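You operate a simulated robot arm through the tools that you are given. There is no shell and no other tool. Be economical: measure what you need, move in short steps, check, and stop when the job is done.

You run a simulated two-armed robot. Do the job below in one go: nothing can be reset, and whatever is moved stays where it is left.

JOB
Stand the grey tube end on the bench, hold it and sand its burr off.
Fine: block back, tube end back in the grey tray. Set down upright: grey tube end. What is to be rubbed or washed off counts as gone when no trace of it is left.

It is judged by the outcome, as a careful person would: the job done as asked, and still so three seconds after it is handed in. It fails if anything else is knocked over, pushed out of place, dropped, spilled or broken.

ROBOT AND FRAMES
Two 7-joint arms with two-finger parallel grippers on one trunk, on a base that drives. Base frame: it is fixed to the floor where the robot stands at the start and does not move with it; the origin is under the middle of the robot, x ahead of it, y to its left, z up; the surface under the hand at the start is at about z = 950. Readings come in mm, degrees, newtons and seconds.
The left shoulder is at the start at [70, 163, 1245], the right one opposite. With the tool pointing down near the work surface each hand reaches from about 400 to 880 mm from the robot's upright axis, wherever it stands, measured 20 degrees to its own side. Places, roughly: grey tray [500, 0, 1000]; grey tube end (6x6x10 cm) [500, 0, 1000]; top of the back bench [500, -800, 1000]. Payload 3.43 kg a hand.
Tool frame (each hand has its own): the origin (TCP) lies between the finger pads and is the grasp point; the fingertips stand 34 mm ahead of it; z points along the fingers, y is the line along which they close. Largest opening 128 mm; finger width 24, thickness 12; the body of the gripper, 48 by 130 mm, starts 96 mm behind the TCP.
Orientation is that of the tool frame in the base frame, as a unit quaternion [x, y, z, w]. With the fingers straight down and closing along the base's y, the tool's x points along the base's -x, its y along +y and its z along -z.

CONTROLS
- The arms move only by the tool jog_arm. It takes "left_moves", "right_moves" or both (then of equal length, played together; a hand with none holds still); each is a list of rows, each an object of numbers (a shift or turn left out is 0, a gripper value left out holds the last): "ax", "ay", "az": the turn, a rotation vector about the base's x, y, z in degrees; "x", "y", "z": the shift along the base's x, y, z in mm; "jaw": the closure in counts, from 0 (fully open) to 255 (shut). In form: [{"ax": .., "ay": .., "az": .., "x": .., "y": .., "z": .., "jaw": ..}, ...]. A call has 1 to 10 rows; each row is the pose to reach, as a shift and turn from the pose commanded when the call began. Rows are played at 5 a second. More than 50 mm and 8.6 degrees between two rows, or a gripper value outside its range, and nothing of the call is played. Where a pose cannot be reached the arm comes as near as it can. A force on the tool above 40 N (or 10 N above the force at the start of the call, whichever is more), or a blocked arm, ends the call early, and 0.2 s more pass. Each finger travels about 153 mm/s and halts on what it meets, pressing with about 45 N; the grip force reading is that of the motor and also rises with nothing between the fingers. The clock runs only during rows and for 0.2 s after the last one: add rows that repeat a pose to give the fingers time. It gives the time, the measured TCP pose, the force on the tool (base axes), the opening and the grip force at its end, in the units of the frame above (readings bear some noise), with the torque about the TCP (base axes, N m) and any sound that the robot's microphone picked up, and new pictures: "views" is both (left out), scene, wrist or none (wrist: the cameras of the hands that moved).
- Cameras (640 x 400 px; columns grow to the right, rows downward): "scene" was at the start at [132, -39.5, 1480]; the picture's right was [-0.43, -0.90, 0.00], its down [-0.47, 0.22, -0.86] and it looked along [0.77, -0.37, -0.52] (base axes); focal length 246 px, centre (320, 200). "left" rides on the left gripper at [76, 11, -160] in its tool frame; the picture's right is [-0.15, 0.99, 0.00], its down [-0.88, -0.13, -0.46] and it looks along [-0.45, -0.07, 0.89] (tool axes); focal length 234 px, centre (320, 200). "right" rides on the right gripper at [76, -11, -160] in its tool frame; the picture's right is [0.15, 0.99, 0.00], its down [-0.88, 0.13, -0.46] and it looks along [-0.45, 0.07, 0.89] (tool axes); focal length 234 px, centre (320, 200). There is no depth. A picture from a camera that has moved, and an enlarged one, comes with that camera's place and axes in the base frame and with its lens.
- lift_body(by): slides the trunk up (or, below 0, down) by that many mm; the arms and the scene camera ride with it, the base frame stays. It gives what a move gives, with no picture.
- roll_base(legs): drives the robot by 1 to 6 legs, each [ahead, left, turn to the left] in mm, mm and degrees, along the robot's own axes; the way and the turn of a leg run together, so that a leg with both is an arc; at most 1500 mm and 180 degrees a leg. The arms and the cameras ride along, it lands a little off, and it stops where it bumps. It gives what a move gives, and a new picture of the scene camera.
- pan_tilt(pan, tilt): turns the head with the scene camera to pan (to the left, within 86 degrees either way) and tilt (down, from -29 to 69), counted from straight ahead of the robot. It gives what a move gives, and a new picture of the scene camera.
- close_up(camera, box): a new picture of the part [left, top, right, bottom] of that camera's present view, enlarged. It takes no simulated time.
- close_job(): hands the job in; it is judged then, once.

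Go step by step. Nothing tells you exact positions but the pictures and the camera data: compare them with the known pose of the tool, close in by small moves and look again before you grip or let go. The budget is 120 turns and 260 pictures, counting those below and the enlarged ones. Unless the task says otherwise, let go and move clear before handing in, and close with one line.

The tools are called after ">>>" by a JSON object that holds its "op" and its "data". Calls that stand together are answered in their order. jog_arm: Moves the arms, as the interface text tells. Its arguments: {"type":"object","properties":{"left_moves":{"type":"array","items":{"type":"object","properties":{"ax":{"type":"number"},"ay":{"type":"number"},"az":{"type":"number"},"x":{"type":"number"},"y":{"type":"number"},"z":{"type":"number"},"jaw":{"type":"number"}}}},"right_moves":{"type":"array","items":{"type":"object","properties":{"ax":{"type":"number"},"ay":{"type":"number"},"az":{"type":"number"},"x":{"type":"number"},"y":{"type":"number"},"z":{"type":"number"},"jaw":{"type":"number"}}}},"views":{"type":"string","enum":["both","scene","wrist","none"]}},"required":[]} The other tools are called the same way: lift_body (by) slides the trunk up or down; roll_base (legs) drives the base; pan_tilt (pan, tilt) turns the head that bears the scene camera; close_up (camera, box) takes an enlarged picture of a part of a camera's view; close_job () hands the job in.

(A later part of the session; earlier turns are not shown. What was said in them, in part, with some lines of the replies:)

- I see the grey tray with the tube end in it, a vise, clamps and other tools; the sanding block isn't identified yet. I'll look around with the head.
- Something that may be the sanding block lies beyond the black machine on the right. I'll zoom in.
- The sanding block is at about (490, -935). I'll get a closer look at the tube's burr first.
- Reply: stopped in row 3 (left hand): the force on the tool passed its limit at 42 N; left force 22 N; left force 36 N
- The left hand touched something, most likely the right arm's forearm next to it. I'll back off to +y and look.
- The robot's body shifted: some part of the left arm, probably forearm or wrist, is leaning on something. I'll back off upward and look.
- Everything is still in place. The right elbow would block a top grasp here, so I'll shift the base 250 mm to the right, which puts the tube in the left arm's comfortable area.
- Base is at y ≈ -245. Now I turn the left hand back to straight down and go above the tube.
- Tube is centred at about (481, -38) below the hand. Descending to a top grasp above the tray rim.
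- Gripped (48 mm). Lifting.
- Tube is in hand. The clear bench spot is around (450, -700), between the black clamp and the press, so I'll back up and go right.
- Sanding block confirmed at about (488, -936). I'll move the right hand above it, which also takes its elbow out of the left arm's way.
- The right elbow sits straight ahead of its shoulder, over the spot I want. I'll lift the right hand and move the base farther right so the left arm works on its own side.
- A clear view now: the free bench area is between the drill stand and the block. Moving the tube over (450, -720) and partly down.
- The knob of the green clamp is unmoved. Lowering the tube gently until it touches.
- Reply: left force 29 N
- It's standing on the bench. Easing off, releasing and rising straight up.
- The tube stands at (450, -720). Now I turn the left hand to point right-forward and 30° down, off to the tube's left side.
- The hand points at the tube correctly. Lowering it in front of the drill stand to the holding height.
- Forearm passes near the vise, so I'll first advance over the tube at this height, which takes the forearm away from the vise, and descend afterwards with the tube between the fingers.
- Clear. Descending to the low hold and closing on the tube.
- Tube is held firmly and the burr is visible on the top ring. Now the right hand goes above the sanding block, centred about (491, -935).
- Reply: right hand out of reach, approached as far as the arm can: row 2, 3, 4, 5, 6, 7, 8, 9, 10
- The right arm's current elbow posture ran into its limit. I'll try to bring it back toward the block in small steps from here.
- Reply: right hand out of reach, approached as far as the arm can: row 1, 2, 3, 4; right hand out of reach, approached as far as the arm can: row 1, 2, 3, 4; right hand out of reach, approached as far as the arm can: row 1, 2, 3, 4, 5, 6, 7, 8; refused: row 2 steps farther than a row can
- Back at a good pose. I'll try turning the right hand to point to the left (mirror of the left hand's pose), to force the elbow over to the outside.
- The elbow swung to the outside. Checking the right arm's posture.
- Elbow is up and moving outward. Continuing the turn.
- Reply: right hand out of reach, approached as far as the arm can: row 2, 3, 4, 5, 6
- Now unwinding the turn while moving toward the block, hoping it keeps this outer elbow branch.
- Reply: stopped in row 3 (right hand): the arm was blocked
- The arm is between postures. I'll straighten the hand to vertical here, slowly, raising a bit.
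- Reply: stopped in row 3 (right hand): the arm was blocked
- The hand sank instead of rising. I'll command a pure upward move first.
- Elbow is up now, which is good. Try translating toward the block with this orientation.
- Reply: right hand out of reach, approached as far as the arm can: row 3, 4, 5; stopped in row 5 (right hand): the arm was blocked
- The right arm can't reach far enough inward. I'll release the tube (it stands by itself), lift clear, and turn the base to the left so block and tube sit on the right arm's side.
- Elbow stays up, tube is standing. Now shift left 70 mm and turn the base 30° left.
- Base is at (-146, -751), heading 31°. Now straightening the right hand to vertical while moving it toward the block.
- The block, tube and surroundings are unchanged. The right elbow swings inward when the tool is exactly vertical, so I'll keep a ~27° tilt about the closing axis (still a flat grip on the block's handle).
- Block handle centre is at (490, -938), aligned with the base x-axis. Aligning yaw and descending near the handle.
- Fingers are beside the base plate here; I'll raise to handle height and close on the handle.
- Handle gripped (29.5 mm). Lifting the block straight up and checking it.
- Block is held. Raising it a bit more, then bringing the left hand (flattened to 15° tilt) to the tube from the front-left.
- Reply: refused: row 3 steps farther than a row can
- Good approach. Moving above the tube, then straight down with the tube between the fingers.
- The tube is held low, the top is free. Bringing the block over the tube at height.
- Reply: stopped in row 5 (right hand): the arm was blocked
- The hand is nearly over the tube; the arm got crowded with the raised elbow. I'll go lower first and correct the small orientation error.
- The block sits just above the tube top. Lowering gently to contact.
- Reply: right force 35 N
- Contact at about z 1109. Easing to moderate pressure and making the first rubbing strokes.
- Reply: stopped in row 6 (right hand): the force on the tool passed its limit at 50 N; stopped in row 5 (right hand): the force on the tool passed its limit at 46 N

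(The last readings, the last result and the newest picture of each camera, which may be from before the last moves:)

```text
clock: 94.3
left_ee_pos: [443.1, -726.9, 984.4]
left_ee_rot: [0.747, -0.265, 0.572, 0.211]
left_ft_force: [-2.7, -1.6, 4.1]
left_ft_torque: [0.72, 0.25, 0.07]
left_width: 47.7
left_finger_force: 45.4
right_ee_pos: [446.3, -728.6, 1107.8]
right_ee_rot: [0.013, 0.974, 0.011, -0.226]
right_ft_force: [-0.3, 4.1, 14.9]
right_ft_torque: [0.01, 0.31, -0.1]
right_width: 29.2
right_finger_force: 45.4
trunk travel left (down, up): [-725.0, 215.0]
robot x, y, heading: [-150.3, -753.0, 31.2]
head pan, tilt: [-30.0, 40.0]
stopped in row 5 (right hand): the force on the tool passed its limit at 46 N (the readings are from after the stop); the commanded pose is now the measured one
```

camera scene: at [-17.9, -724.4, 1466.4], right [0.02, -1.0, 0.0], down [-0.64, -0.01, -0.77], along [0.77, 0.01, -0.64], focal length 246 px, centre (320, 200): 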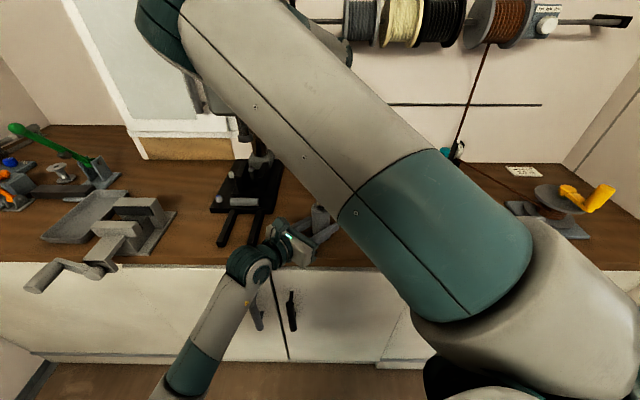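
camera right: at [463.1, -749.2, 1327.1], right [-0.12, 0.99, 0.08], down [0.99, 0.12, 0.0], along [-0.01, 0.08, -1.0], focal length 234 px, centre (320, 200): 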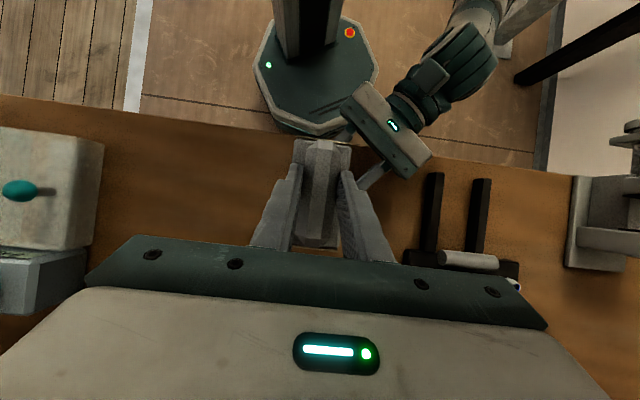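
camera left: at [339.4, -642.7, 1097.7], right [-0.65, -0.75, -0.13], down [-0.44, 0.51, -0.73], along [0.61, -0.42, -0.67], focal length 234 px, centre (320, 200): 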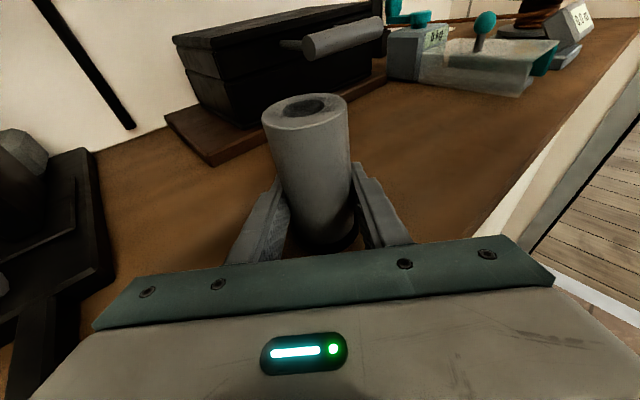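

>>> {"op": "jog_arm", "data": {"right_moves": [{"z": 4}, {"z": 12}, {"z": 12}], "views": "both"}}

>>> {"op": "close_up", "data": {"camera": "left", "box": [0, 0, 640, 400]}}

```text
clock: 95.1
left_ee_pos: [445.1, -726.7, 984.8]
left_ee_rot: [0.748, -0.265, 0.572, 0.21]
left_ft_force: [1.2, 0.5, 9.3]
left_ft_torque: [0.28, 0.17, -0.02]
left_width: 47.4
left_finger_force: 44.7
right_ee_pos: [446.8, -732.5, 1116.4]
right_ee_rot: [0.016, 0.973, 0.009, -0.229]
right_ft_force: [-0.3, -0.1, -1.6]
right_ft_torque: [0.03, -0.03, 0.03]
right_width: 29.1
right_finger_force: 44.7
trunk travel left (down, up): [-725.0, 215.0]
robot x, y, heading: [-149.2, -751.1, 30.8]
head pan, tilt: [-30.0, 40.0]
camera scene: at [-19.2, -725.1, 1466.6], right [0.02, -1.0, 0.0], down [-0.64, -0.01, -0.77], along [0.77, 0.01, -0.64], focal length 246 px, centre (320, 200)
camera right: at [451.1, -745.9, 1293.8], right [-0.1, 0.99, 0.08], down [1.0, 0.1, 0.02], along [0.01, 0.08, -1.0], focal length 234 px, centre (320, 200)
```

scene: 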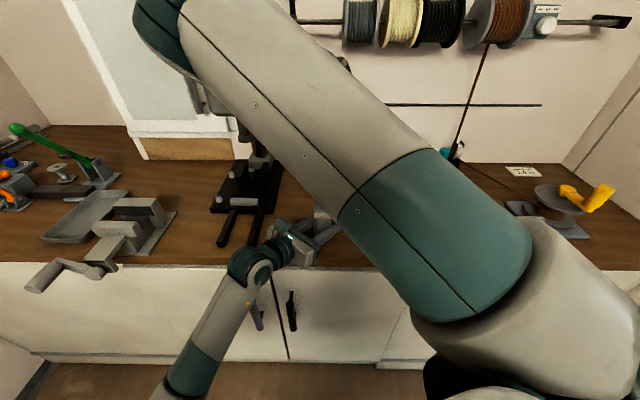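
right: 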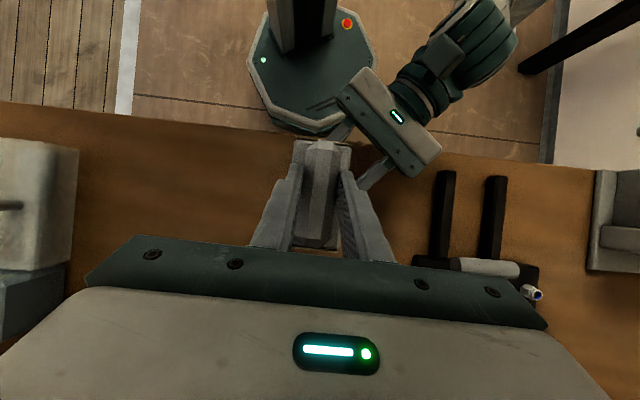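

```text
1.00 times, centred on (320, 200) of left (not enlarged: the box is as wide or as high as the picture)
camera zoom: at [336.9, -646.7, 1098.4], right [-0.66, -0.74, -0.13], down [-0.44, 0.52, -0.74], along [0.61, -0.43, -0.66], focal length 234 px, centre (320, 200)
```

zoom: 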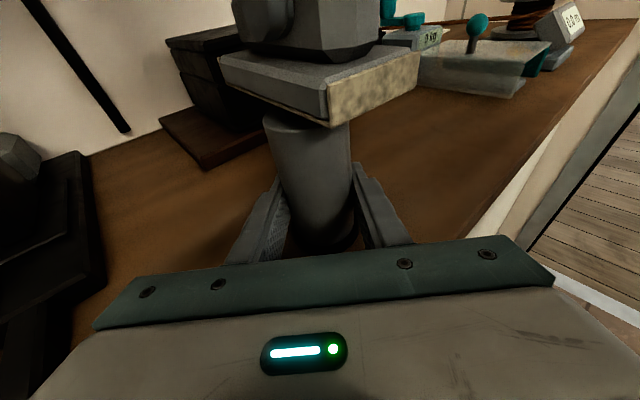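

No interference; it was just too much pressure. I'll recentre, use a lighter touch and smaller steps.

>>> {"op": "jog_arm", "data": {"right_moves": [{"y": 5, "z": -4, "az": 1.8}, {"y": 5, "z": -7, "az": 1.8}, {"y": 5, "z": -7, "x": 8, "az": 1.8}, {"y": 5, "z": -7, "x": 16, "az": 1.8}, {"y": 5, "z": -7, "x": 8, "az": 1.8}, {"y": 5, "z": -7, "x": 0, "az": 1.8}, {"y": 5, "z": -7, "x": -8, "az": 1.8}, {"y": 5, "z": -7, "x": -16, "az": 1.8}, {"y": 5, "z": -7, "x": -8, "az": 1.8}, {"y": 5, "z": -7, "x": 0, "az": 1.8}], "views": "none"}}

```text
clock: 97.3
left_ee_pos: [443.7, -726.6, 982.9]
left_ee_rot: [0.747, -0.265, 0.572, 0.211]
left_ft_force: [-3.2, -1.1, 11.3]
left_ft_torque: [0.33, 0.25, 0.08]
left_width: 47.4
left_finger_force: 45.3
right_ee_pos: [446.9, -725.3, 1111.5]
right_ee_rot: [0.0, 0.974, 0.011, -0.228]
right_ft_force: [0.1, -0.1, -1.3]
right_ft_torque: [-0.01, 0.01, 0.04]
right_width: 29.1
right_finger_force: 45.5
trunk travel left (down, up): [-725.0, 215.0]
robot x, y, heading: [-148.6, -753.3, 31.0]
head pan, tilt: [-30.0, 40.0]
```

>>> {"op": "jog_arm", "data": {"right_moves": [{"z": -1}, {"z": -2}, {"z": -3}, {"z": -3, "x": 8}, {"z": -3, "x": 16}, {"z": -3, "x": 8}, {"z": -3, "x": 0}, {"z": -3, "x": -8}, {"z": -3, "x": -16}, {"z": -3, "x": -4}], "views": "none"}}

```text
clock: 99.2
left_ee_pos: [444.6, -727.5, 982.8]
left_ee_rot: [0.748, -0.266, 0.57, 0.211]
left_ft_force: [1.0, -5.0, 3.1]
left_ft_torque: [0.95, 0.35, 0.12]
left_width: 47.4
left_finger_force: 45.1
right_ee_pos: [440.8, -732.3, 1108.7]
right_ee_rot: [0.006, 0.974, 0.009, -0.227]
right_ft_force: [0.6, 5.1, 17.2]
right_ft_torque: [0.08, 0.35, -0.1]
right_width: 29.2
right_finger_force: 44.5
trunk travel left (down, up): [-725.0, 215.0]
robot x, y, heading: [-147.2, -750.5, 31.1]
head pan, tilt: [-30.0, 40.0]
stopped in row 9 (right hand): the force on the tool passed its limit at 42 N (the readings are from after the stop); the commanded pose is now the measured one
```

>>> {"op": "jog_arm", "data": {"right_moves": [{"z": 1, "x": 6, "y": 4}, {"z": 0.5, "x": 12, "y": 7}, {"z": 0.5, "x": 20, "y": 7}, {"z": 0.5, "x": 27, "y": 7}, {"z": 0.5, "x": 19, "y": 7}, {"z": 0.5, "x": 11, "y": 7}, {"z": 0.5, "x": 3, "y": 7}, {"z": 0.5, "x": 11, "y": 7}, {"z": 0.5, "x": 19, "y": 7}, {"z": 0.5, "x": 27, "y": 7}], "views": "none"}}

>>> {"op": "jog_arm", "data": {"right_moves": [{"x": -8}, {"x": -16}, {"x": -16, "y": 6}, {"x": -16, "y": 12}, {"x": -16, "y": 4}, {"x": -16, "y": -4}, {"x": -16, "y": -12}, {"x": -16, "y": -4}, {"x": -16, "y": 4}, {"x": -16, "y": 0}], "views": "none"}}

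```text
clock: 100.7
left_ee_pos: [442.4, -727.3, 982.1]
left_ee_rot: [0.747, -0.268, 0.571, 0.212]
left_ft_force: [-1.8, -0.2, 3.3]
left_ft_torque: [0.68, 0.22, -0.01]
left_width: 47.4
left_finger_force: 44.8
right_ee_pos: [453.7, -725.6, 1109.7]
right_ee_rot: [0.007, 0.974, 0.009, -0.224]
right_ft_force: [0.1, 1.5, 12.0]
right_ft_torque: [-0.02, 0.41, -0.07]
right_width: 28.9
right_finger_force: 45.6
trunk travel left (down, up): [-725.0, 215.0]
robot x, y, heading: [-144.7, -749.2, 31.0]
head pan, tilt: [-30.0, 40.0]
stopped in row 7 (right hand): the force on the tool passed its limit at 45 N (the readings are from after the stop); the commanded pose is now the measured one
```

```text
clock: 101.2
left_ee_pos: [441.6, -728.3, 983.4]
left_ee_rot: [0.746, -0.269, 0.571, 0.211]
left_ft_force: [-1.0, -0.8, 3.0]
left_ft_torque: [0.86, 0.15, -0.06]
left_width: 47.5
left_finger_force: 44.9
right_ee_pos: [451.4, -727.9, 1109.8]
right_ee_rot: [0.01, 0.975, 0.01, -0.22]
right_ft_force: [0.9, 5.2, 10.8]
right_ft_torque: [0.14, 0.31, -0.13]
right_width: 29.1
right_finger_force: 44.7
trunk travel left (down, up): [-725.0, 215.0]
robot x, y, heading: [-141.5, -751.9, 30.7]
head pan, tilt: [-30.0, 40.0]
stopped in row 2 (right hand): the force on the tool passed its limit at 46 N (the readings are from after the stop); the commanded pose is now the measured one
```

Lifting to inspect the result so far.

>>> {"op": "jog_arm", "data": {"right_moves": [{"z": 10}, {"z": 40, "ay": 1.5, "az": 1}, {"z": 75, "x": 5, "y": -10, "ay": 1.5, "az": 1}, {"z": 75, "x": 10, "y": -50, "ay": 1.5, "az": 1}], "views": "none"}}

>>> {"op": "close_up", "data": {"camera": "left", "box": [240, 60, 400, 160]}}

```text
clock: 102.2
left_ee_pos: [442.6, -730.4, 983.3]
left_ee_rot: [0.747, -0.269, 0.57, 0.212]
left_ft_force: [1.3, -0.6, 9.7]
left_ft_torque: [0.25, 0.18, -0.02]
left_width: 47.3
left_finger_force: 45.0
right_ee_pos: [462.4, -780.7, 1182.9]
right_ee_rot: [0.001, 0.972, 0.007, -0.235]
right_ft_force: [-0.3, 0.6, -2.6]
right_ft_torque: [-0.02, 0.02, -0.02]
right_width: 28.9
right_finger_force: 44.9
trunk travel left (down, up): [-725.0, 215.0]
robot x, y, heading: [-146.0, -753.0, 30.9]
head pan, tilt: [-30.0, 40.0]
```

```text
4.00 times, centred on (320, 110) of left
camera zoom: at [335.8, -649.3, 1097.4], right [-0.67, -0.73, -0.13], down [-0.43, 0.52, -0.73], along [0.61, -0.43, -0.67], focal length 937 px, centre (320, 560)
```

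zoom: 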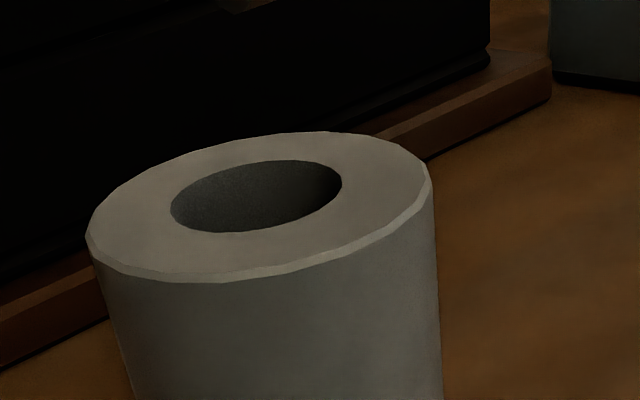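

The ring looks clean. Double-checking from the right wrist camera above.

>>> {"op": "close_up", "data": {"camera": "right", "box": [280, 80, 440, 180]}}

>>> {"op": "close_up", "data": {"camera": "left", "box": [256, 88, 352, 148]}}

```text
4.00 times, centred on (360, 130) of right
camera zoom: at [467.6, -793.0, 1360.0], right [-0.13, 0.99, 0.08], down [0.99, 0.13, 0.01], along [0.0, 0.08, -1.0], focal length 937 px, centre (160, 480)
```

zoom: 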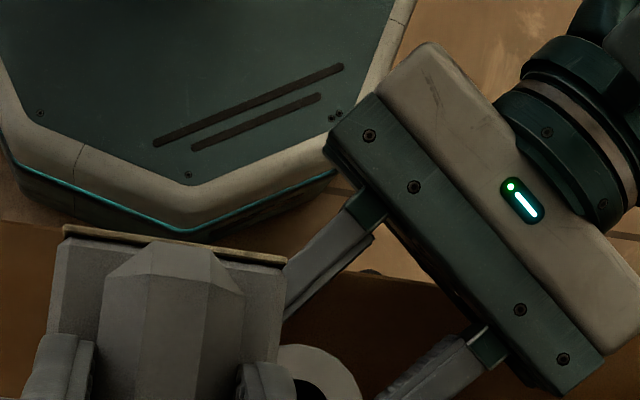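

```text
6.67 times, centred on (304, 118) of left
camera zoom: at [335.8, -649.3, 1097.4], right [-0.67, -0.73, -0.13], down [-0.43, 0.52, -0.73], along [0.61, -0.43, -0.67], focal length 1561 px, centre (427, 747)
```

zoom: 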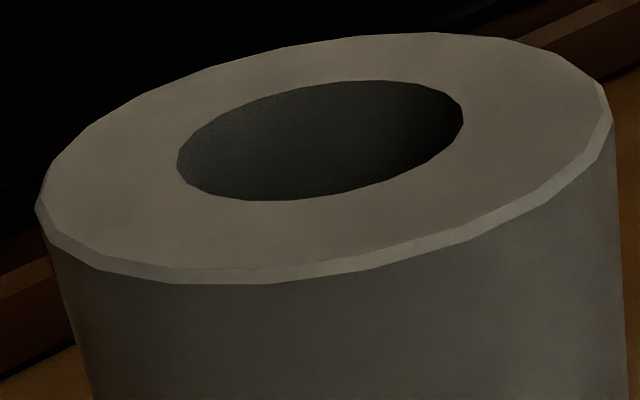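

Clean. Moving the block back above its place at height before the left hand lets go.

>>> {"op": "jog_arm", "data": {"right_moves": [{"z": 25, "y": -25, "x": 5}, {"z": 50, "y": -55, "x": 12}, {"z": 75, "y": -90, "x": 18}, {"z": 75, "y": -130, "x": 26}, {"z": 75, "y": -159, "x": 32}], "views": "none"}}

>>> {"op": "jog_arm", "data": {"left_moves": [{"jaw": 180}, {"jaw": 120}, {"jaw": 0}, {"jaw": 0}, {"z": 15}, {"z": 55}, {"z": 100}, {"z": 125}, {"x": -35, "y": 28, "z": 125}, {"x": -70, "y": 57, "z": 125}], "views": "both"}}

```text
clock: 103.4
left_ee_pos: [442.9, -728.9, 983.3]
left_ee_rot: [0.746, -0.269, 0.571, 0.212]
left_ft_force: [2.6, -1.0, 11.0]
left_ft_torque: [0.27, 0.14, -0.03]
left_width: 47.5
left_finger_force: 45.2
right_ee_pos: [496.8, -939.0, 1258.8]
right_ee_rot: [0.001, 0.972, 0.008, -0.234]
right_ft_force: [-0.1, 0.3, -1.2]
right_ft_torque: [0.01, -0.04, 0.01]
right_width: 29.4
right_finger_force: 45.5
trunk travel left (down, up): [-725.0, 215.0]
robot x, y, heading: [-147.8, -754.3, 31.0]
head pan, tilt: [-30.0, 40.0]
```

```text
clock: 105.6
left_ee_pos: [373.3, -673.2, 1108.9]
left_ee_rot: [0.746, -0.269, 0.57, 0.213]
left_ft_force: [-0.2, 0.7, -0.6]
left_ft_torque: [-0.02, -0.01, 0.01]
left_width: 128.0
left_finger_force: 0.0
right_ee_pos: [495.8, -936.0, 1258.9]
right_ee_rot: [0.003, 0.972, 0.008, -0.234]
right_ft_force: [-0.5, 0.3, -0.7]
right_ft_torque: [-0.01, -0.01, -0.02]
right_width: 29.0
right_finger_force: 45.0
trunk travel left (down, up): [-725.0, 215.0]
robot x, y, heading: [-147.0, -750.7, 31.2]
head pan, tilt: [-30.0, 40.0]
camera scene: at [-19.0, -723.5, 1466.6], right [0.02, -1.0, 0.0], down [-0.64, -0.01, -0.77], along [0.77, 0.01, -0.64], focal length 246 px, centre (320, 200)
camera left: at [264.6, -593.0, 1223.2], right [-0.67, -0.73, -0.13], down [-0.43, 0.52, -0.73], along [0.61, -0.43, -0.67], focal length 234 px, centre (320, 200)
```

scene: 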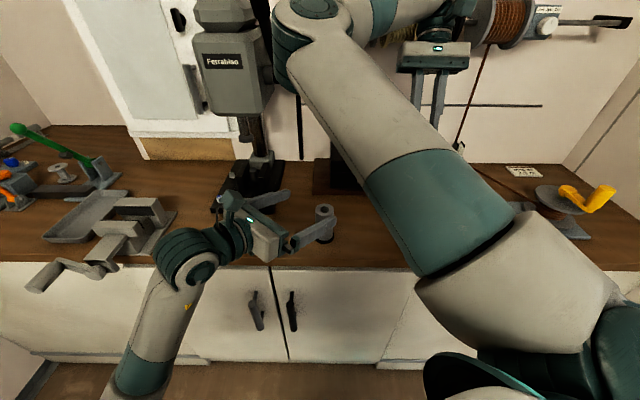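
left: 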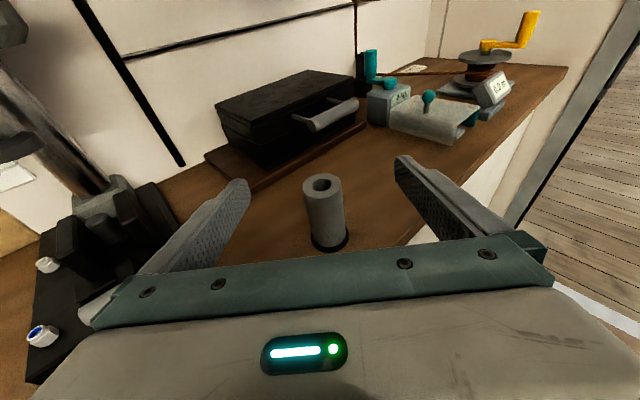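

Tube stands free. Retracting the left hand, then lowering the block to its place.

>>> {"op": "jog_arm", "data": {"left_moves": [{"x": -25, "y": 35, "z": 10}, {"x": -45, "y": 75, "z": 20}, {"x": -60, "y": 115, "z": 35}, {"x": -75, "y": 155, "z": 50}, {"x": -85, "y": 195, "z": 65}, {"x": -90, "y": 235, "z": 80}], "views": "none"}}

>>> {"op": "jog_arm", "data": {"right_moves": [{"x": -3, "y": -3, "z": -45}, {"x": -3, "y": -3, "z": -90}, {"x": -3, "y": -3, "z": -135}, {"x": -3, "y": -3, "z": -180}, {"x": -3, "y": -3, "z": -215}, {"x": -3, "y": -3, "z": -230}, {"x": -3, "y": -3, "z": -238}], "views": "both"}}

```text
clock: 107.0
left_ee_pos: [284.0, -435.6, 1185.7]
left_ee_rot: [0.747, -0.269, 0.57, 0.213]
left_ft_force: [-0.1, -0.3, -0.1]
left_ft_torque: [-0.01, 0.01, -0.02]
left_width: 128.0
left_finger_force: 0.1
right_ee_pos: [495.8, -937.1, 1257.9]
right_ee_rot: [0.002, 0.972, 0.008, -0.234]
right_ft_force: [0.1, 0.6, -1.3]
right_ft_torque: [-0.01, 0.01, 0.0]
right_width: 29.2
right_finger_force: 44.8
trunk travel left (down, up): [-725.0, 215.0]
robot x, y, heading: [-144.5, -752.3, 30.7]
head pan, tilt: [-30.0, 40.0]
```

```text
clock: 108.6
left_ee_pos: [283.9, -436.7, 1185.3]
left_ee_rot: [0.747, -0.269, 0.57, 0.212]
left_ft_force: [-0.9, -0.7, 0.0]
left_ft_torque: [-0.02, -0.03, 0.02]
left_width: 127.8
left_finger_force: 0.0
right_ee_pos: [492.0, -942.6, 1019.4]
right_ee_rot: [0.002, 0.972, 0.008, -0.234]
right_ft_force: [0.3, -0.6, -1.3]
right_ft_torque: [0.01, 0.03, 0.03]
right_width: 29.2
right_finger_force: 45.8
trunk travel left (down, up): [-725.0, 215.0]
robot x, y, heading: [-146.0, -750.3, 31.1]
head pan, tilt: [-30.0, 40.0]
camera scene: at [-17.5, -724.7, 1466.5], right [0.02, -1.0, 0.0], down [-0.64, -0.01, -0.77], along [0.77, 0.01, -0.64], focal length 246 px, centre (320, 200)
camera right: at [497.5, -955.6, 1196.1], right [-0.12, 0.99, 0.08], down [0.99, 0.12, 0.01], along [0.0, 0.08, -1.0], focal length 234 px, centre (320, 200)
```

scene: 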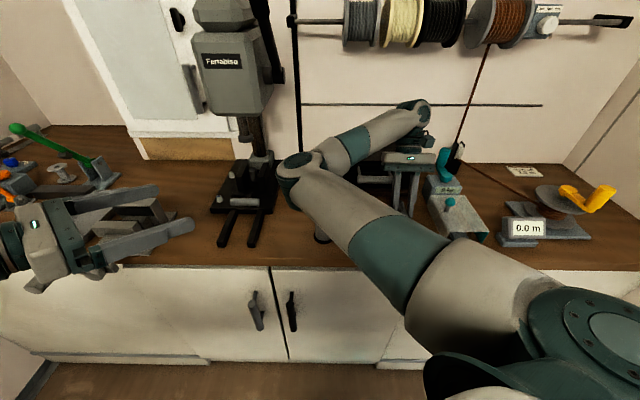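
right: 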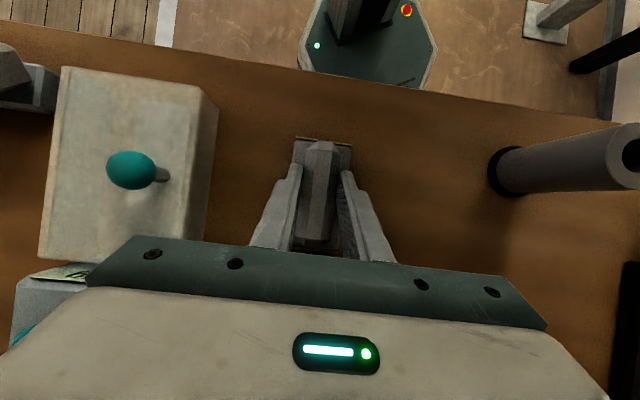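

>>> {"op": "jog_arm", "data": {"right_moves": [{"y": 3, "z": -4}, {"y": 3, "z": -7}, {"y": 3, "z": -9}, {"y": 3, "z": -10.5}, {"y": 3, "z": -11.5}], "views": "none"}}

```text
clock: 109.8
left_ee_pos: [284.1, -435.8, 1186.0]
left_ee_rot: [0.748, -0.268, 0.569, 0.212]
left_ft_force: [-0.6, -0.5, 0.4]
left_ft_torque: [0.01, 0.0, -0.02]
left_width: 128.1
left_finger_force: 0.1
right_ee_pos: [491.4, -938.3, 1007.5]
right_ee_rot: [0.001, 0.973, 0.007, -0.233]
right_ft_force: [4.7, -0.9, 5.7]
right_ft_torque: [-0.24, 0.09, 0.19]
right_width: 29.3
right_finger_force: 44.7
trunk travel left (down, up): [-725.0, 215.0]
robot x, y, heading: [-145.9, -754.8, 31.1]
head pan, tilt: [-30.0, 40.0]
```

Touching the bench. Releasing and rising straight up.

>>> {"op": "jog_arm", "data": {"right_moves": [{"z": -0.5}, {"jaw": 200}, {"jaw": 150}, {"jaw": 100}, {"jaw": 100}, {"z": 15}, {"z": 50}, {"z": 95, "jaw": 0}, {"z": 140}, {"z": 180}], "views": "wrist"}}

>>> {"op": "close_up", "data": {"camera": "right", "box": [240, 100, 520, 275]}}

```text
clock: 112.0
left_ee_pos: [282.9, -437.7, 1186.1]
left_ee_rot: [0.746, -0.269, 0.571, 0.213]
left_ft_force: [-0.6, 0.0, 0.2]
left_ft_torque: [-0.01, 0.05, 0.03]
left_width: 128.1
left_finger_force: 0.1
right_ee_pos: [490.3, -939.7, 1189.9]
right_ee_rot: [0.001, 0.972, 0.006, -0.234]
right_ft_force: [-0.5, -0.3, -0.5]
right_ft_torque: [0.0, -0.05, 0.03]
right_width: 128.2
right_finger_force: 0.0
trunk travel left (down, up): [-725.0, 215.0]
robot x, y, heading: [-146.6, -751.5, 31.2]
head pan, tilt: [-30.0, 40.0]
camera right: at [495.1, -952.3, 1366.7], right [-0.12, 0.99, 0.08], down [0.99, 0.12, 0.01], along [0.0, 0.08, -1.0], focal length 234 px, centre (320, 200)
```

right: 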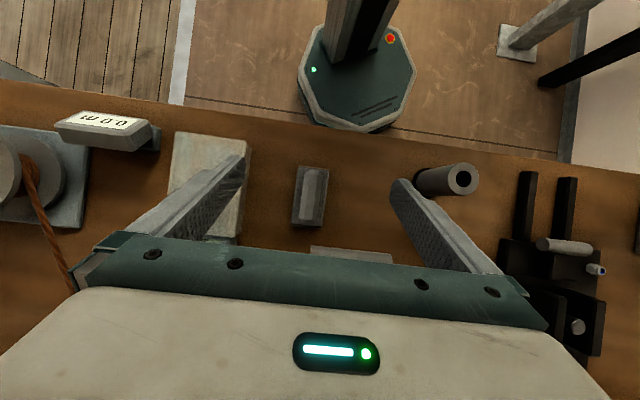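

```text
2.29 times, centred on (380, 188) of right
camera zoom: at [495.1, -952.3, 1366.7], right [-0.12, 0.99, 0.08], down [0.99, 0.12, 0.01], along [0.0, 0.08, -1.0], focal length 535 px, centre (183, 229)
```

zoom: 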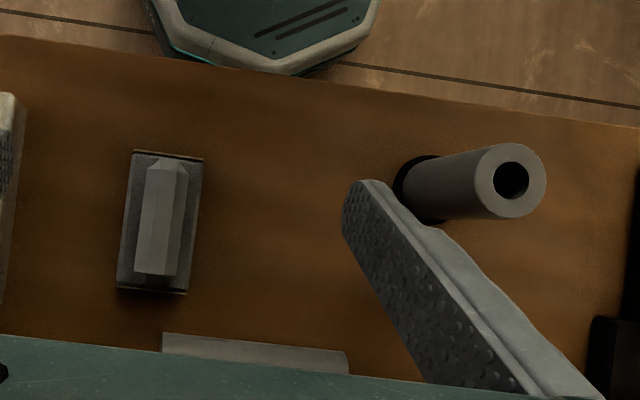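

Block is back flat at its place and the tube stands. Zooming at the tube top from above.

>>> {"op": "close_up", "data": {"camera": "right", "box": [432, 150, 496, 190]}}

```text
10.00 times, centred on (464, 170) of right
camera zoom: at [495.1, -952.3, 1366.7], right [-0.12, 0.99, 0.08], down [0.99, 0.12, 0.01], along [0.0, 0.08, -1.0], focal length 2342 px, centre (-1120, 500)
```

zoom: 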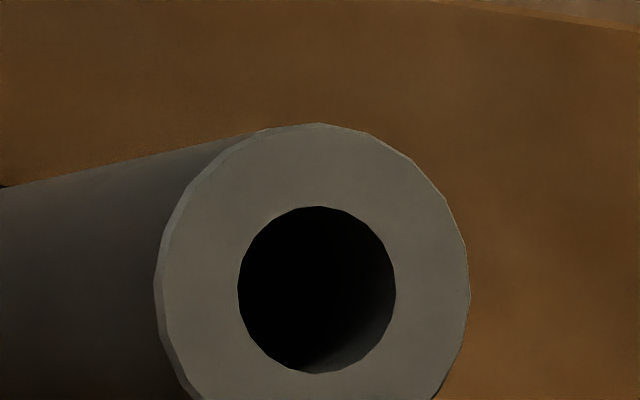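

The burr is completely gone. Raising the right hand and turning the base back square to the bench, a bit to the right, for a top grasp of the tube with the left hand.

>>> {"op": "jog_arm", "data": {"right_moves": [{"z": 40}, {"z": 80}, {"z": 110}], "views": "none"}}

>>> {"op": "jog_arm", "data": {"left_moves": [{"z": 35}, {"z": 70}], "views": "none"}}

>>> {"op": "roll_base", "data": {"legs": [[0, 0, -31], [0, -90, 0]]}}

>>> {"op": "pan_tilt", "data": {"pan": 10, "tilt": 40}}

```text
clock: 112.8
left_ee_pos: [283.4, -436.9, 1186.8]
left_ee_rot: [0.747, -0.269, 0.57, 0.213]
left_ft_force: [0.1, 0.2, -0.2]
left_ft_torque: [-0.02, -0.01, 0.04]
left_width: 127.9
left_finger_force: 0.1
right_ee_pos: [491.4, -937.9, 1298.3]
right_ee_rot: [0.002, 0.972, 0.008, -0.234]
right_ft_force: [-0.7, 0.7, 0.4]
right_ft_torque: [-0.02, -0.01, 0.0]
right_width: 128.3
right_finger_force: 0.0
trunk travel left (down, up): [-725.0, 215.0]
robot x, y, heading: [-148.5, -750.1, 30.7]
head pan, tilt: [-30.0, 40.0]
```

```text
clock: 113.4
left_ee_pos: [283.0, -437.8, 1256.1]
left_ee_rot: [0.747, -0.269, 0.57, 0.213]
left_ft_force: [0.5, -0.5, 0.4]
left_ft_torque: [0.01, 0.01, 0.02]
left_width: 127.8
left_finger_force: 0.0
right_ee_pos: [491.7, -938.6, 1297.9]
right_ee_rot: [0.0, 0.972, 0.008, -0.235]
right_ft_force: [0.7, 0.3, 0.0]
right_ft_torque: [0.04, -0.03, -0.02]
right_width: 128.0
right_finger_force: 0.0
trunk travel left (down, up): [-725.0, 215.0]
robot x, y, heading: [-147.6, -756.6, 31.1]
head pan, tilt: [-30.0, 40.0]
```

```text
clock: 116.0
left_ee_pos: [384.8, -790.8, 1255.7]
left_ee_rot: [0.648, -0.458, 0.493, 0.357]
left_ft_force: [0.3, -0.7, -0.4]
left_ft_torque: [0.0, 0.01, 0.0]
left_width: 128.1
left_finger_force: 0.0
right_ee_pos: [304.1, -1327.9, 1297.9]
right_ee_rot: [0.261, 0.936, 0.07, -0.225]
right_ft_force: [0.3, 0.1, 0.4]
right_ft_torque: [0.02, -0.01, 0.02]
right_width: 128.0
right_finger_force: 0.0
trunk travel left (down, up): [-725.0, 215.0]
robot x, y, heading: [-142.6, -840.4, 0.0]
head pan, tilt: [-30.0, 40.0]
camera scene: at [-22.0, -881.9, 1466.6], right [-0.5, -0.87, 0.0], down [-0.56, 0.32, -0.77], along [0.66, -0.38, -0.64], focal length 246 px, centre (320, 200)
```

scene: 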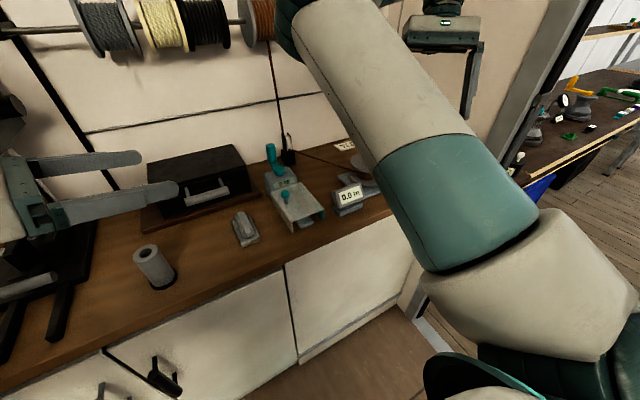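

```text
clock: 117.0
left_ee_pos: [385.1, -791.0, 1257.7]
left_ee_rot: [0.649, -0.457, 0.493, 0.356]
left_ft_force: [0.3, -0.3, 0.9]
left_ft_torque: [0.01, 0.0, 0.02]
left_width: 127.8
left_finger_force: 0.0
right_ee_pos: [303.9, -1328.3, 1298.9]
right_ee_rot: [0.262, 0.936, 0.07, -0.223]
right_ft_force: [0.3, 0.1, 0.9]
right_ft_torque: [0.01, -0.02, -0.01]
right_width: 128.0
right_finger_force: 0.1
trunk travel left (down, up): [-725.0, 215.0]
robot x, y, heading: [-146.1, -841.6, 0.3]
head pan, tilt: [10.0, 40.0]
camera scene: at [-11.9, -825.0, 1466.5], right [0.17, -0.98, 0.0], down [-0.63, -0.11, -0.77], along [0.75, 0.13, -0.64], focal length 246 px, centre (320, 200)
```

scene: 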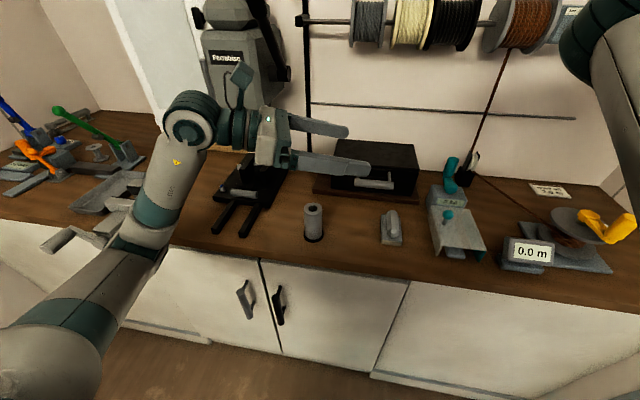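

Tube at about (442, -729). Rotating the left hand to vertical above it.

>>> {"op": "jog_arm", "data": {"left_moves": [{"ax": 4.64, "ay": -3.35, "az": -6.11, "x": 4, "y": 4}, {"ax": 9.28, "ay": -6.7, "az": -12.22, "x": 8, "y": 8}, {"ax": 13.92, "ay": -10.05, "az": -18.33, "x": 12, "y": 12}, {"ax": 18.56, "ay": -13.4, "az": -24.44, "x": 16, "y": 16}, {"ax": 23.2, "ay": -16.75, "az": -30.55, "x": 20, "y": 20}, {"ax": 27.84, "ay": -20.1, "az": -36.66, "x": 24, "y": 24}, {"ax": 32.48, "ay": -23.45, "az": -42.77, "x": 28, "y": 28}, {"ax": 37.12, "ay": -26.8, "az": -48.88, "x": 32, "y": 32}], "views": "none"}}

>>> {"op": "jog_arm", "data": {"left_moves": [{"ax": 4.64, "ay": -3.35, "az": -6.11, "x": 4, "y": 4}, {"ax": 9.28, "ay": -6.7, "az": -12.22, "x": 8, "y": 8}, {"ax": 13.92, "ay": -10.05, "az": -18.33, "x": 12, "y": 12}, {"ax": 18.56, "ay": -13.4, "az": -24.44, "x": 16, "y": 16}, {"ax": 23.2, "ay": -16.75, "az": -30.55, "x": 20, "y": 20}, {"ax": 27.84, "ay": -20.1, "az": -36.66, "x": 24, "y": 25}, {"ax": 32.48, "ay": -23.45, "az": -42.77, "x": 26, "y": 30, "z": -20}, {"ax": 32.48, "ay": -23.45, "az": -42.77, "x": 26, "y": 30, "z": -60}], "views": "wrist"}}

```text
clock: 118.8
left_ee_pos: [415.9, -759.9, 1255.5]
left_ee_rot: [-0.356, 0.872, -0.271, -0.197]
left_ft_force: [-0.3, 0.0, 0.5]
left_ft_torque: [0.0, 0.03, -0.01]
left_width: 128.3
left_finger_force: 0.1
right_ee_pos: [304.9, -1328.8, 1297.8]
right_ee_rot: [0.261, 0.936, 0.07, -0.224]
right_ft_force: [-1.3, -0.2, -0.3]
right_ft_torque: [0.03, -0.05, -0.01]
right_width: 127.7
right_finger_force: 0.1
trunk travel left (down, up): [-725.0, 215.0]
robot x, y, heading: [-144.1, -839.4, -0.1]
head pan, tilt: [10.0, 40.0]
```

```text
clock: 120.6
left_ee_pos: [444.2, -727.8, 1194.6]
left_ee_rot: [0.001, 1.0, 0.001, -0.002]
left_ft_force: [-0.3, -0.6, -0.9]
left_ft_torque: [-0.04, 0.01, -0.02]
left_width: 127.8
left_finger_force: 0.0
right_ee_pos: [305.2, -1326.2, 1298.1]
right_ee_rot: [0.262, 0.936, 0.069, -0.224]
right_ft_force: [0.9, 0.0, 0.2]
right_ft_torque: [-0.03, -0.02, 0.01]
right_width: 128.2
right_finger_force: 0.1
trunk travel left (down, up): [-725.0, 215.0]
robot x, y, heading: [-142.6, -838.0, 0.0]
head pan, tilt: [10.0, 40.0]
camera left: at [369.9, -714.7, 1354.8], right [0.15, 0.99, 0.0], down [0.88, -0.13, 0.45], along [0.45, -0.07, -0.89], focal length 234 px, centre (320, 200)
```

left: 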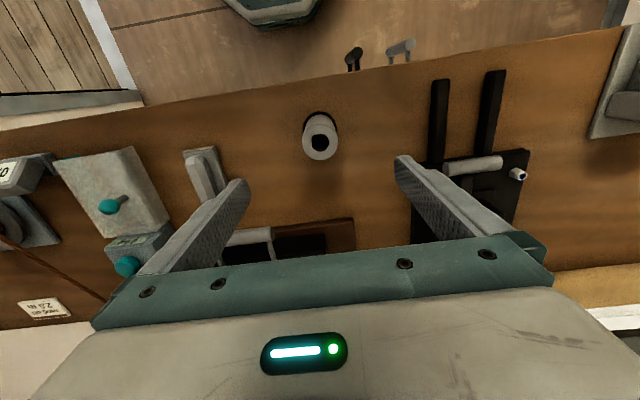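

>>> {"op": "jog_arm", "data": {"left_moves": [{"x": -2, "z": -45}, {"x": -2, "z": -90}, {"x": -2, "z": -130}, {"x": -2, "z": -155}, {"x": -2, "z": -168}, {"x": -2, "z": -168, "jaw": 100}, {"x": -2, "z": -168, "jaw": 140}, {"x": -2, "z": -168, "jaw": 255}, {"x": -2, "z": -168}, {"x": -2, "z": -168}], "views": "wrist"}}

```text
clock: 122.8
left_ee_pos: [442.1, -729.9, 1027.6]
left_ee_rot: [0.002, 1.0, 0.001, -0.001]
left_ft_force: [-0.7, -0.2, -0.3]
left_ft_torque: [0.0, 0.03, 0.02]
left_width: 47.4
left_finger_force: 45.1
right_ee_pos: [304.8, -1328.5, 1297.4]
right_ee_rot: [0.262, 0.936, 0.07, -0.224]
right_ft_force: [-0.1, -0.2, -0.2]
right_ft_torque: [-0.05, 0.01, 0.01]
right_width: 128.1
right_finger_force: 0.0
trunk travel left (down, up): [-725.0, 215.0]
robot x, y, heading: [-143.0, -837.3, 0.1]
head pan, tilt: [10.0, 40.0]
camera left: at [367.9, -717.0, 1188.4], right [0.15, 0.99, 0.0], down [0.88, -0.13, 0.45], along [0.45, -0.07, -0.89], focal length 234 px, centre (320, 200)
```

left: 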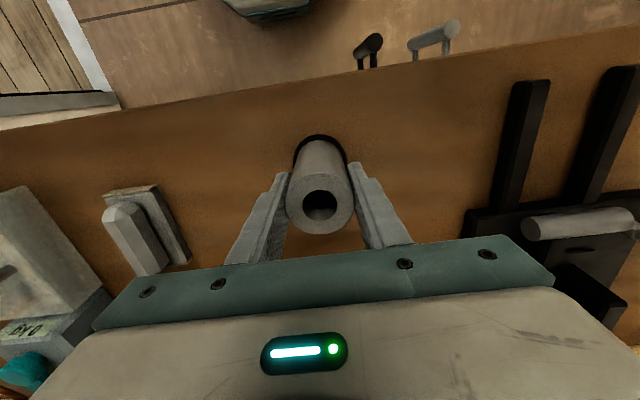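

Gripped. Lifting, pulling back, and driving back toward the tray.

>>> {"op": "jog_arm", "data": {"left_moves": [{"z": 30}, {"z": 75}, {"z": 120}, {"z": 165}, {"z": 190}, {"x": -45, "z": 190}, {"x": -90, "z": 190}, {"x": -120, "z": 190}], "views": "none"}}

>>> {"op": "roll_base", "data": {"legs": [[0, 590, 0], [146, 0, 0]]}}

```text
clock: 124.6
left_ee_pos: [321.2, -731.3, 1217.5]
left_ee_rot: [0.0, 1.0, 0.001, 0.0]
left_ft_force: [0.6, 0.7, -1.9]
left_ft_torque: [0.01, 0.02, 0.01]
left_width: 47.4
left_finger_force: 45.1
right_ee_pos: [304.0, -1327.4, 1298.5]
right_ee_rot: [0.262, 0.936, 0.07, -0.224]
right_ft_force: [-0.5, 0.5, -0.1]
right_ft_torque: [0.02, -0.01, 0.02]
right_width: 127.8
right_finger_force: 0.1
trunk travel left (down, up): [-725.0, 215.0]
robot x, y, heading: [-147.9, -842.0, 0.0]
head pan, tilt: [10.0, 40.0]
```

```text
clock: 128.8
left_ee_pos: [417.6, -143.0, 1221.0]
left_ee_rot: [0.005, 1.0, 0.0, 0.003]
left_ft_force: [0.2, -0.2, -0.8]
left_ft_torque: [-0.01, 0.04, 0.0]
left_width: 47.5
left_finger_force: 44.8
right_ee_pos: [392.4, -739.5, 1298.4]
right_ee_rot: [0.27, 0.933, 0.075, -0.225]
right_ft_force: [0.3, 0.8, 0.4]
right_ft_torque: [0.0, 0.0, -0.03]
right_width: 127.9
right_finger_force: 0.1
trunk travel left (down, up): [-725.0, 215.0]
robot x, y, heading: [-39.5, -248.5, -0.5]
head pan, tilt: [10.0, 40.0]
stopped in leg 2: the robot was blocked; the commanded pose is now the measured one
camera scene: at [82.3, -233.0, 1468.0], right [0.16, -0.99, 0.0], down [-0.63, -0.11, -0.77], along [0.76, 0.12, -0.64], focal length 246 px, centre (320, 200)
```

scene: 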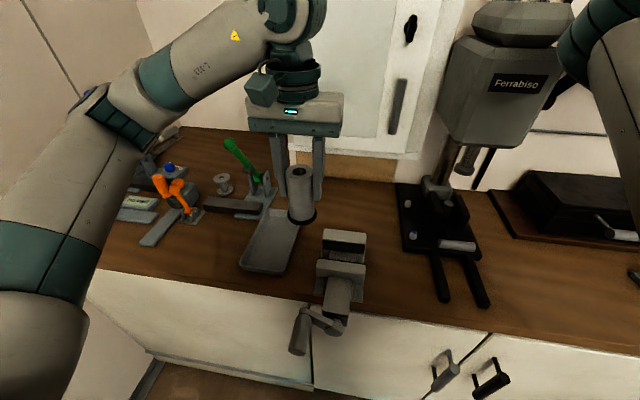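

The right elbow likely touched the drill head. Backing off; the tray is reachable from here anyway.

>>> {"op": "roll_base", "data": {"legs": [[-60, 0, 0]]}}

>>> {"op": "pan_tilt", "data": {"pan": -25, "tilt": 25}}

```text
clock: 129.8
left_ee_pos: [372.7, -144.0, 1214.2]
left_ee_rot: [0.004, 1.0, 0.002, -0.004]
left_ft_force: [0.7, 0.5, -0.8]
left_ft_torque: [0.01, 0.07, 0.02]
left_width: 47.5
left_finger_force: 45.1
right_ee_pos: [351.6, -738.7, 1290.2]
right_ee_rot: [0.268, 0.932, 0.073, -0.231]
right_ft_force: [0.3, -0.6, -0.6]
right_ft_torque: [0.0, 0.07, 0.04]
right_width: 127.9
right_finger_force: 0.0
trunk travel left (down, up): [-725.0, 215.0]
robot x, y, heading: [-103.4, -247.4, -0.5]
head pan, tilt: [10.0, 40.0]
camera scene: at [41.0, -234.9, 1465.6], right [0.17, -0.99, 0.0], down [-0.64, -0.11, -0.76], along [0.75, 0.13, -0.65], focal length 246 px, centre (320, 200)
```

scene: 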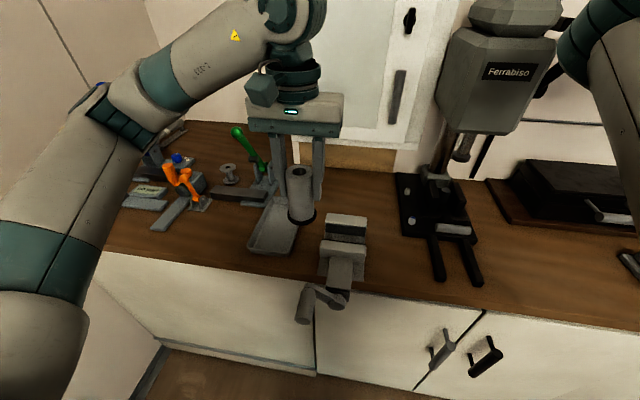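

```text
clock: 130.8
left_ee_pos: [368.9, -144.0, 1216.8]
left_ee_rot: [0.004, 1.0, 0.002, -0.003]
left_ft_force: [-0.1, 1.0, -1.2]
left_ft_torque: [0.01, 0.04, -0.03]
left_width: 47.4
left_finger_force: 45.1
right_ee_pos: [344.5, -739.8, 1293.1]
right_ee_rot: [0.267, 0.933, 0.074, -0.23]
right_ft_force: [0.1, 0.6, -0.2]
right_ft_torque: [0.0, 0.01, 0.0]
right_width: 127.9
right_finger_force: 0.1
trunk travel left (down, up): [-725.0, 215.0]
robot x, y, heading: [-101.8, -251.5, -0.4]
head pan, tilt: [-25.0, 25.0]
camera scene: at [34.6, -288.1, 1489.7], right [-0.43, -0.9, 0.0], down [-0.38, 0.18, -0.91], along [0.82, -0.39, -0.42], focal length 246 px, centre (320, 200)
```

scene: 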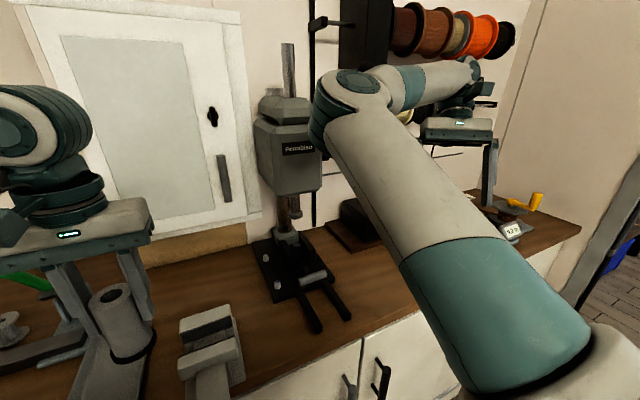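

The drill stands in place. Moving the tube above its tray spot (483, -39).

>>> {"op": "jog_arm", "data": {"left_moves": [{"x": 30, "y": 28}, {"x": 60, "y": 56}, {"x": 90, "y": 84}, {"x": 114, "y": 105}, {"x": 114, "y": 105, "z": -45}, {"x": 114, "y": 105, "z": -90}, {"x": 114, "y": 105, "z": -135}, {"x": 114, "y": 105, "z": -165}], "views": "wrist"}}

```text
clock: 132.6
left_ee_pos: [479.9, -38.1, 1050.4]
left_ee_rot: [0.004, 1.0, 0.001, -0.002]
left_ft_force: [-0.3, 0.8, -1.5]
left_ft_torque: [0.0, 0.01, -0.01]
left_width: 47.8
left_finger_force: 45.2
right_ee_pos: [344.9, -738.4, 1293.7]
right_ee_rot: [0.268, 0.933, 0.073, -0.23]
right_ft_force: [0.0, 0.1, 0.2]
right_ft_torque: [-0.01, 0.0, -0.04]
right_width: 128.2
right_finger_force: 0.2
trunk travel left (down, up): [-725.0, 215.0]
robot x, y, heading: [-100.8, -243.3, -0.5]
head pan, tilt: [-25.0, 25.0]
camera left: at [406.4, -25.5, 1209.6], right [0.15, 0.99, 0.0], down [0.88, -0.14, 0.45], along [0.45, -0.07, -0.89], focal length 234 px, centre (320, 200)
```

left: 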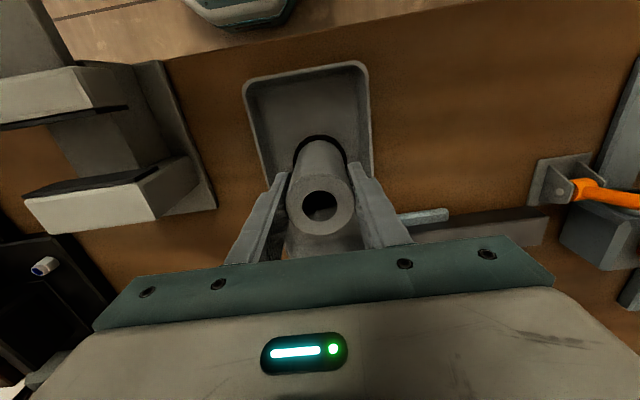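

Well centred in the tray. Lowering gently to contact.

>>> {"op": "jog_arm", "data": {"left_moves": [{"x": 3, "z": -8}, {"x": 3, "z": -14}, {"x": 3, "z": -16}, {"x": 3, "z": -18}, {"x": 3, "z": -20}], "views": "none"}}

```text
clock: 133.8
left_ee_pos: [484.6, -37.1, 1032.1]
left_ee_rot: [0.005, 1.0, 0.001, -0.002]
left_ft_force: [-0.4, -0.3, -0.3]
left_ft_torque: [0.01, -0.05, -0.02]
left_width: 47.5
left_finger_force: 44.9
right_ee_pos: [343.7, -739.7, 1292.4]
right_ee_rot: [0.267, 0.933, 0.074, -0.23]
right_ft_force: [0.3, 0.3, -0.3]
right_ft_torque: [0.01, 0.04, 0.03]
right_width: 128.0
right_finger_force: 0.0
trunk travel left (down, up): [-725.0, 215.0]
robot x, y, heading: [-104.5, -247.8, -0.3]
head pan, tilt: [-25.0, 25.0]
```

>>> {"op": "jog_arm", "data": {"left_moves": [{"z": -1}, {"z": -2}, {"z": -3}, {"z": -4}], "views": "none"}}

```text
clock: 134.8
left_ee_pos: [483.9, -38.4, 1031.2]
left_ee_rot: [0.004, 1.0, 0.001, 0.001]
left_ft_force: [2.7, 5.2, 28.9]
left_ft_torque: [0.06, -0.14, -0.02]
left_width: 46.9
left_finger_force: 45.1
right_ee_pos: [342.5, -739.4, 1293.7]
right_ee_rot: [0.268, 0.933, 0.074, -0.228]
right_ft_force: [-0.3, -0.2, -0.5]
right_ft_torque: [0.01, 0.0, -0.01]
right_width: 128.0
right_finger_force: 0.1
trunk travel left (down, up): [-725.0, 215.0]
robot x, y, heading: [-102.4, -250.3, -0.2]
head pan, tilt: [-25.0, 25.0]
```

It rests on the tray floor. Easing, releasing and rising straight up.

>>> {"op": "jog_arm", "data": {"left_moves": [{"z": 2.5}, {"z": 2.5, "jaw": 180}, {"z": 2.5, "jaw": 140}, {"z": 2.5, "jaw": 90}, {"z": 2.5, "jaw": 90}, {"z": 20}, {"z": 60}, {"z": 105}, {"z": 150}, {"z": 190, "x": -20}], "views": "wrist"}}

>>> {"op": "pan_tilt", "data": {"pan": 5, "tilt": 40}}

```text
clock: 137.0
left_ee_pos: [463.1, -39.1, 1217.3]
left_ee_rot: [0.005, 1.0, 0.002, -0.001]
left_ft_force: [-1.1, -0.4, 0.1]
left_ft_torque: [0.01, -0.04, 0.01]
left_width: 82.9
left_finger_force: 0.1
right_ee_pos: [341.8, -739.4, 1294.0]
right_ee_rot: [0.269, 0.933, 0.074, -0.228]
right_ft_force: [0.5, 0.6, 0.5]
right_ft_torque: [-0.01, 0.0, -0.03]
right_width: 128.0
right_finger_force: 0.0
trunk travel left (down, up): [-725.0, 215.0]
robot x, y, heading: [-102.1, -247.1, -0.1]
head pan, tilt: [-25.0, 25.0]
camera left: at [389.6, -25.4, 1378.3], right [0.16, 0.99, 0.0], down [0.88, -0.14, 0.45], along [0.45, -0.07, -0.89], focal length 234 px, centre (320, 200)
```

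left: 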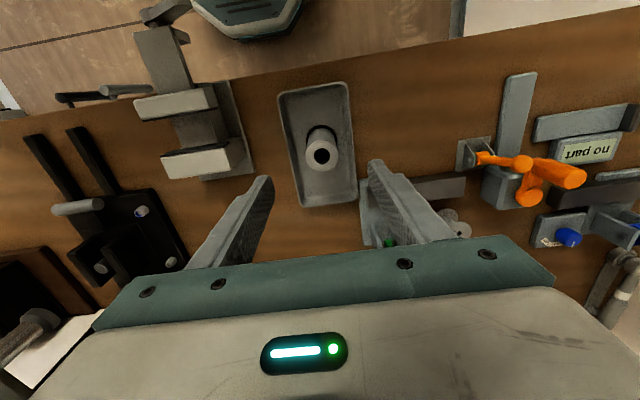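

```text
clock: 137.9
left_ee_pos: [465.1, -37.9, 1217.6]
left_ee_rot: [0.005, 1.0, 0.002, -0.001]
left_ft_force: [0.1, -0.4, 0.3]
left_ft_torque: [-0.01, -0.01, -0.03]
left_width: 82.6
left_finger_force: 0.0
right_ee_pos: [344.9, -739.6, 1292.5]
right_ee_rot: [0.268, 0.933, 0.074, -0.23]
right_ft_force: [0.4, 0.6, 0.9]
right_ft_torque: [0.01, -0.03, 0.01]
right_width: 127.6
right_finger_force: 0.1
trunk travel left (down, up): [-725.0, 215.0]
robot x, y, heading: [-103.6, -246.2, -0.5]
head pan, tilt: [5.0, 40.0]
camera scene: at [35.0, -241.9, 1466.5], right [0.08, -1.0, 0.0], down [-0.64, -0.05, -0.77], along [0.76, 0.06, -0.64], focal length 246 px, centre (320, 200)
```

scene: 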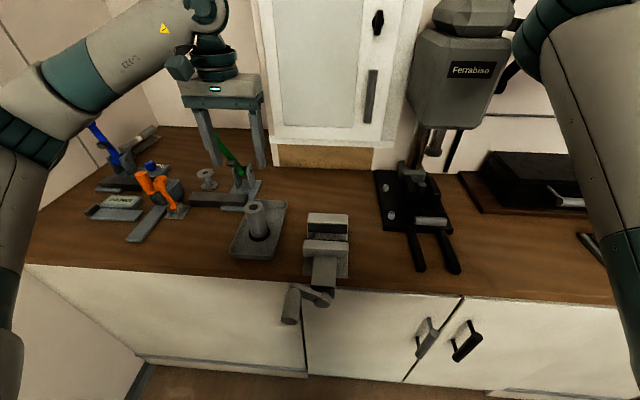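

Tube stands upright in the tray. Backing the robot a little to confirm the drill and the rest are undisturbed.

>>> {"op": "roll_base", "data": {"legs": [[-80, -150, 0]]}}

>>> {"op": "pan_tilt", "data": {"pan": 0, "tilt": 30}}

```text
clock: 139.4
left_ee_pos: [385.5, -185.1, 1215.6]
left_ee_rot: [0.006, 1.0, 0.002, -0.002]
left_ft_force: [0.3, 0.2, 0.1]
left_ft_torque: [-0.03, 0.01, -0.01]
left_width: 82.6
left_finger_force: 0.1
right_ee_pos: [263.9, -884.8, 1293.0]
right_ee_rot: [0.269, 0.932, 0.073, -0.23]
right_ft_force: [0.3, 0.5, -0.2]
right_ft_torque: [-0.04, 0.03, 0.05]
right_width: 128.1
right_finger_force: 0.1
trunk travel left (down, up): [-725.0, 215.0]
robot x, y, heading: [-184.9, -393.2, -0.5]
head pan, tilt: [5.0, 40.0]
camera scene: at [-45.2, -387.7, 1466.4], right [0.08, -1.0, 0.0], down [-0.64, -0.05, -0.77], along [0.76, 0.06, -0.64], focal length 246 px, centre (320, 200)
```

scene: 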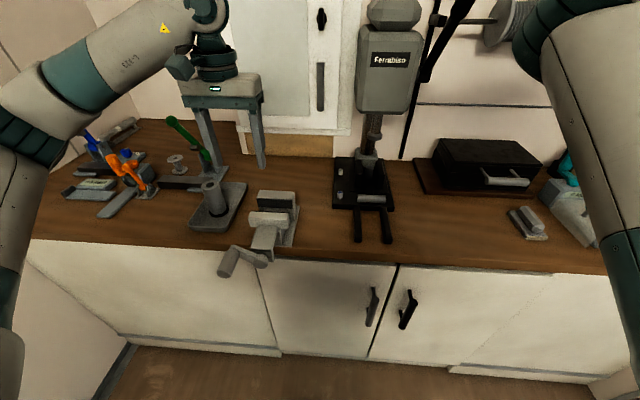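

```text
clock: 140.1
left_ee_pos: [383.1, -186.6, 1218.5]
left_ee_rot: [0.006, 1.0, 0.001, -0.002]
left_ft_force: [0.5, -0.5, 0.3]
left_ft_torque: [-0.03, -0.03, 0.0]
left_width: 83.1
left_finger_force: 0.0
right_ee_pos: [260.3, -888.7, 1292.8]
right_ee_rot: [0.269, 0.933, 0.075, -0.229]
right_ft_force: [-0.7, 0.1, -0.2]
right_ft_torque: [-0.02, -0.04, -0.03]
right_width: 128.0
right_finger_force: 0.1
trunk travel left (down, up): [-725.0, 215.0]
robot x, y, heading: [-185.7, -395.0, -0.7]
head pan, tilt: [0.0, 30.0]
camera scene: at [-41.3, -397.9, 1481.9], right [-0.01, -1.0, 0.0], down [-0.5, 0.01, -0.87], along [0.87, -0.01, -0.5], focal length 246 px, centre (320, 200)
```

scene: 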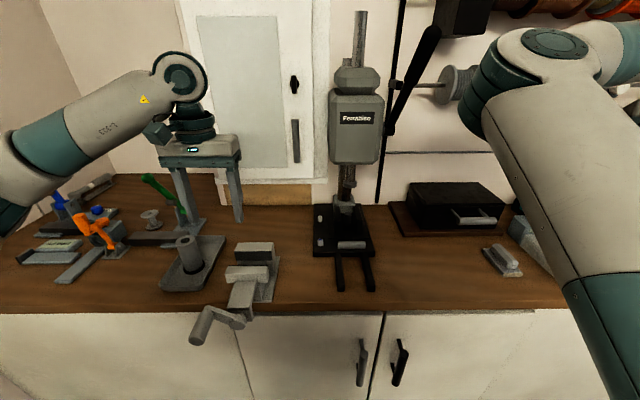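

Drill lever, vise, clamps, block and tray all match their earlier positions. The tube stands upright in the tray with a clean top, and both hands are clear.

>>> {"op": "close_job", "data": {}}

```text
The job is handed in.
```

I stood the tube end on the bench, held it and sanded its burr off until the close-ups showed a clean top. The sanding block is back in its place, and the tube end is standing upright in the grey tray.
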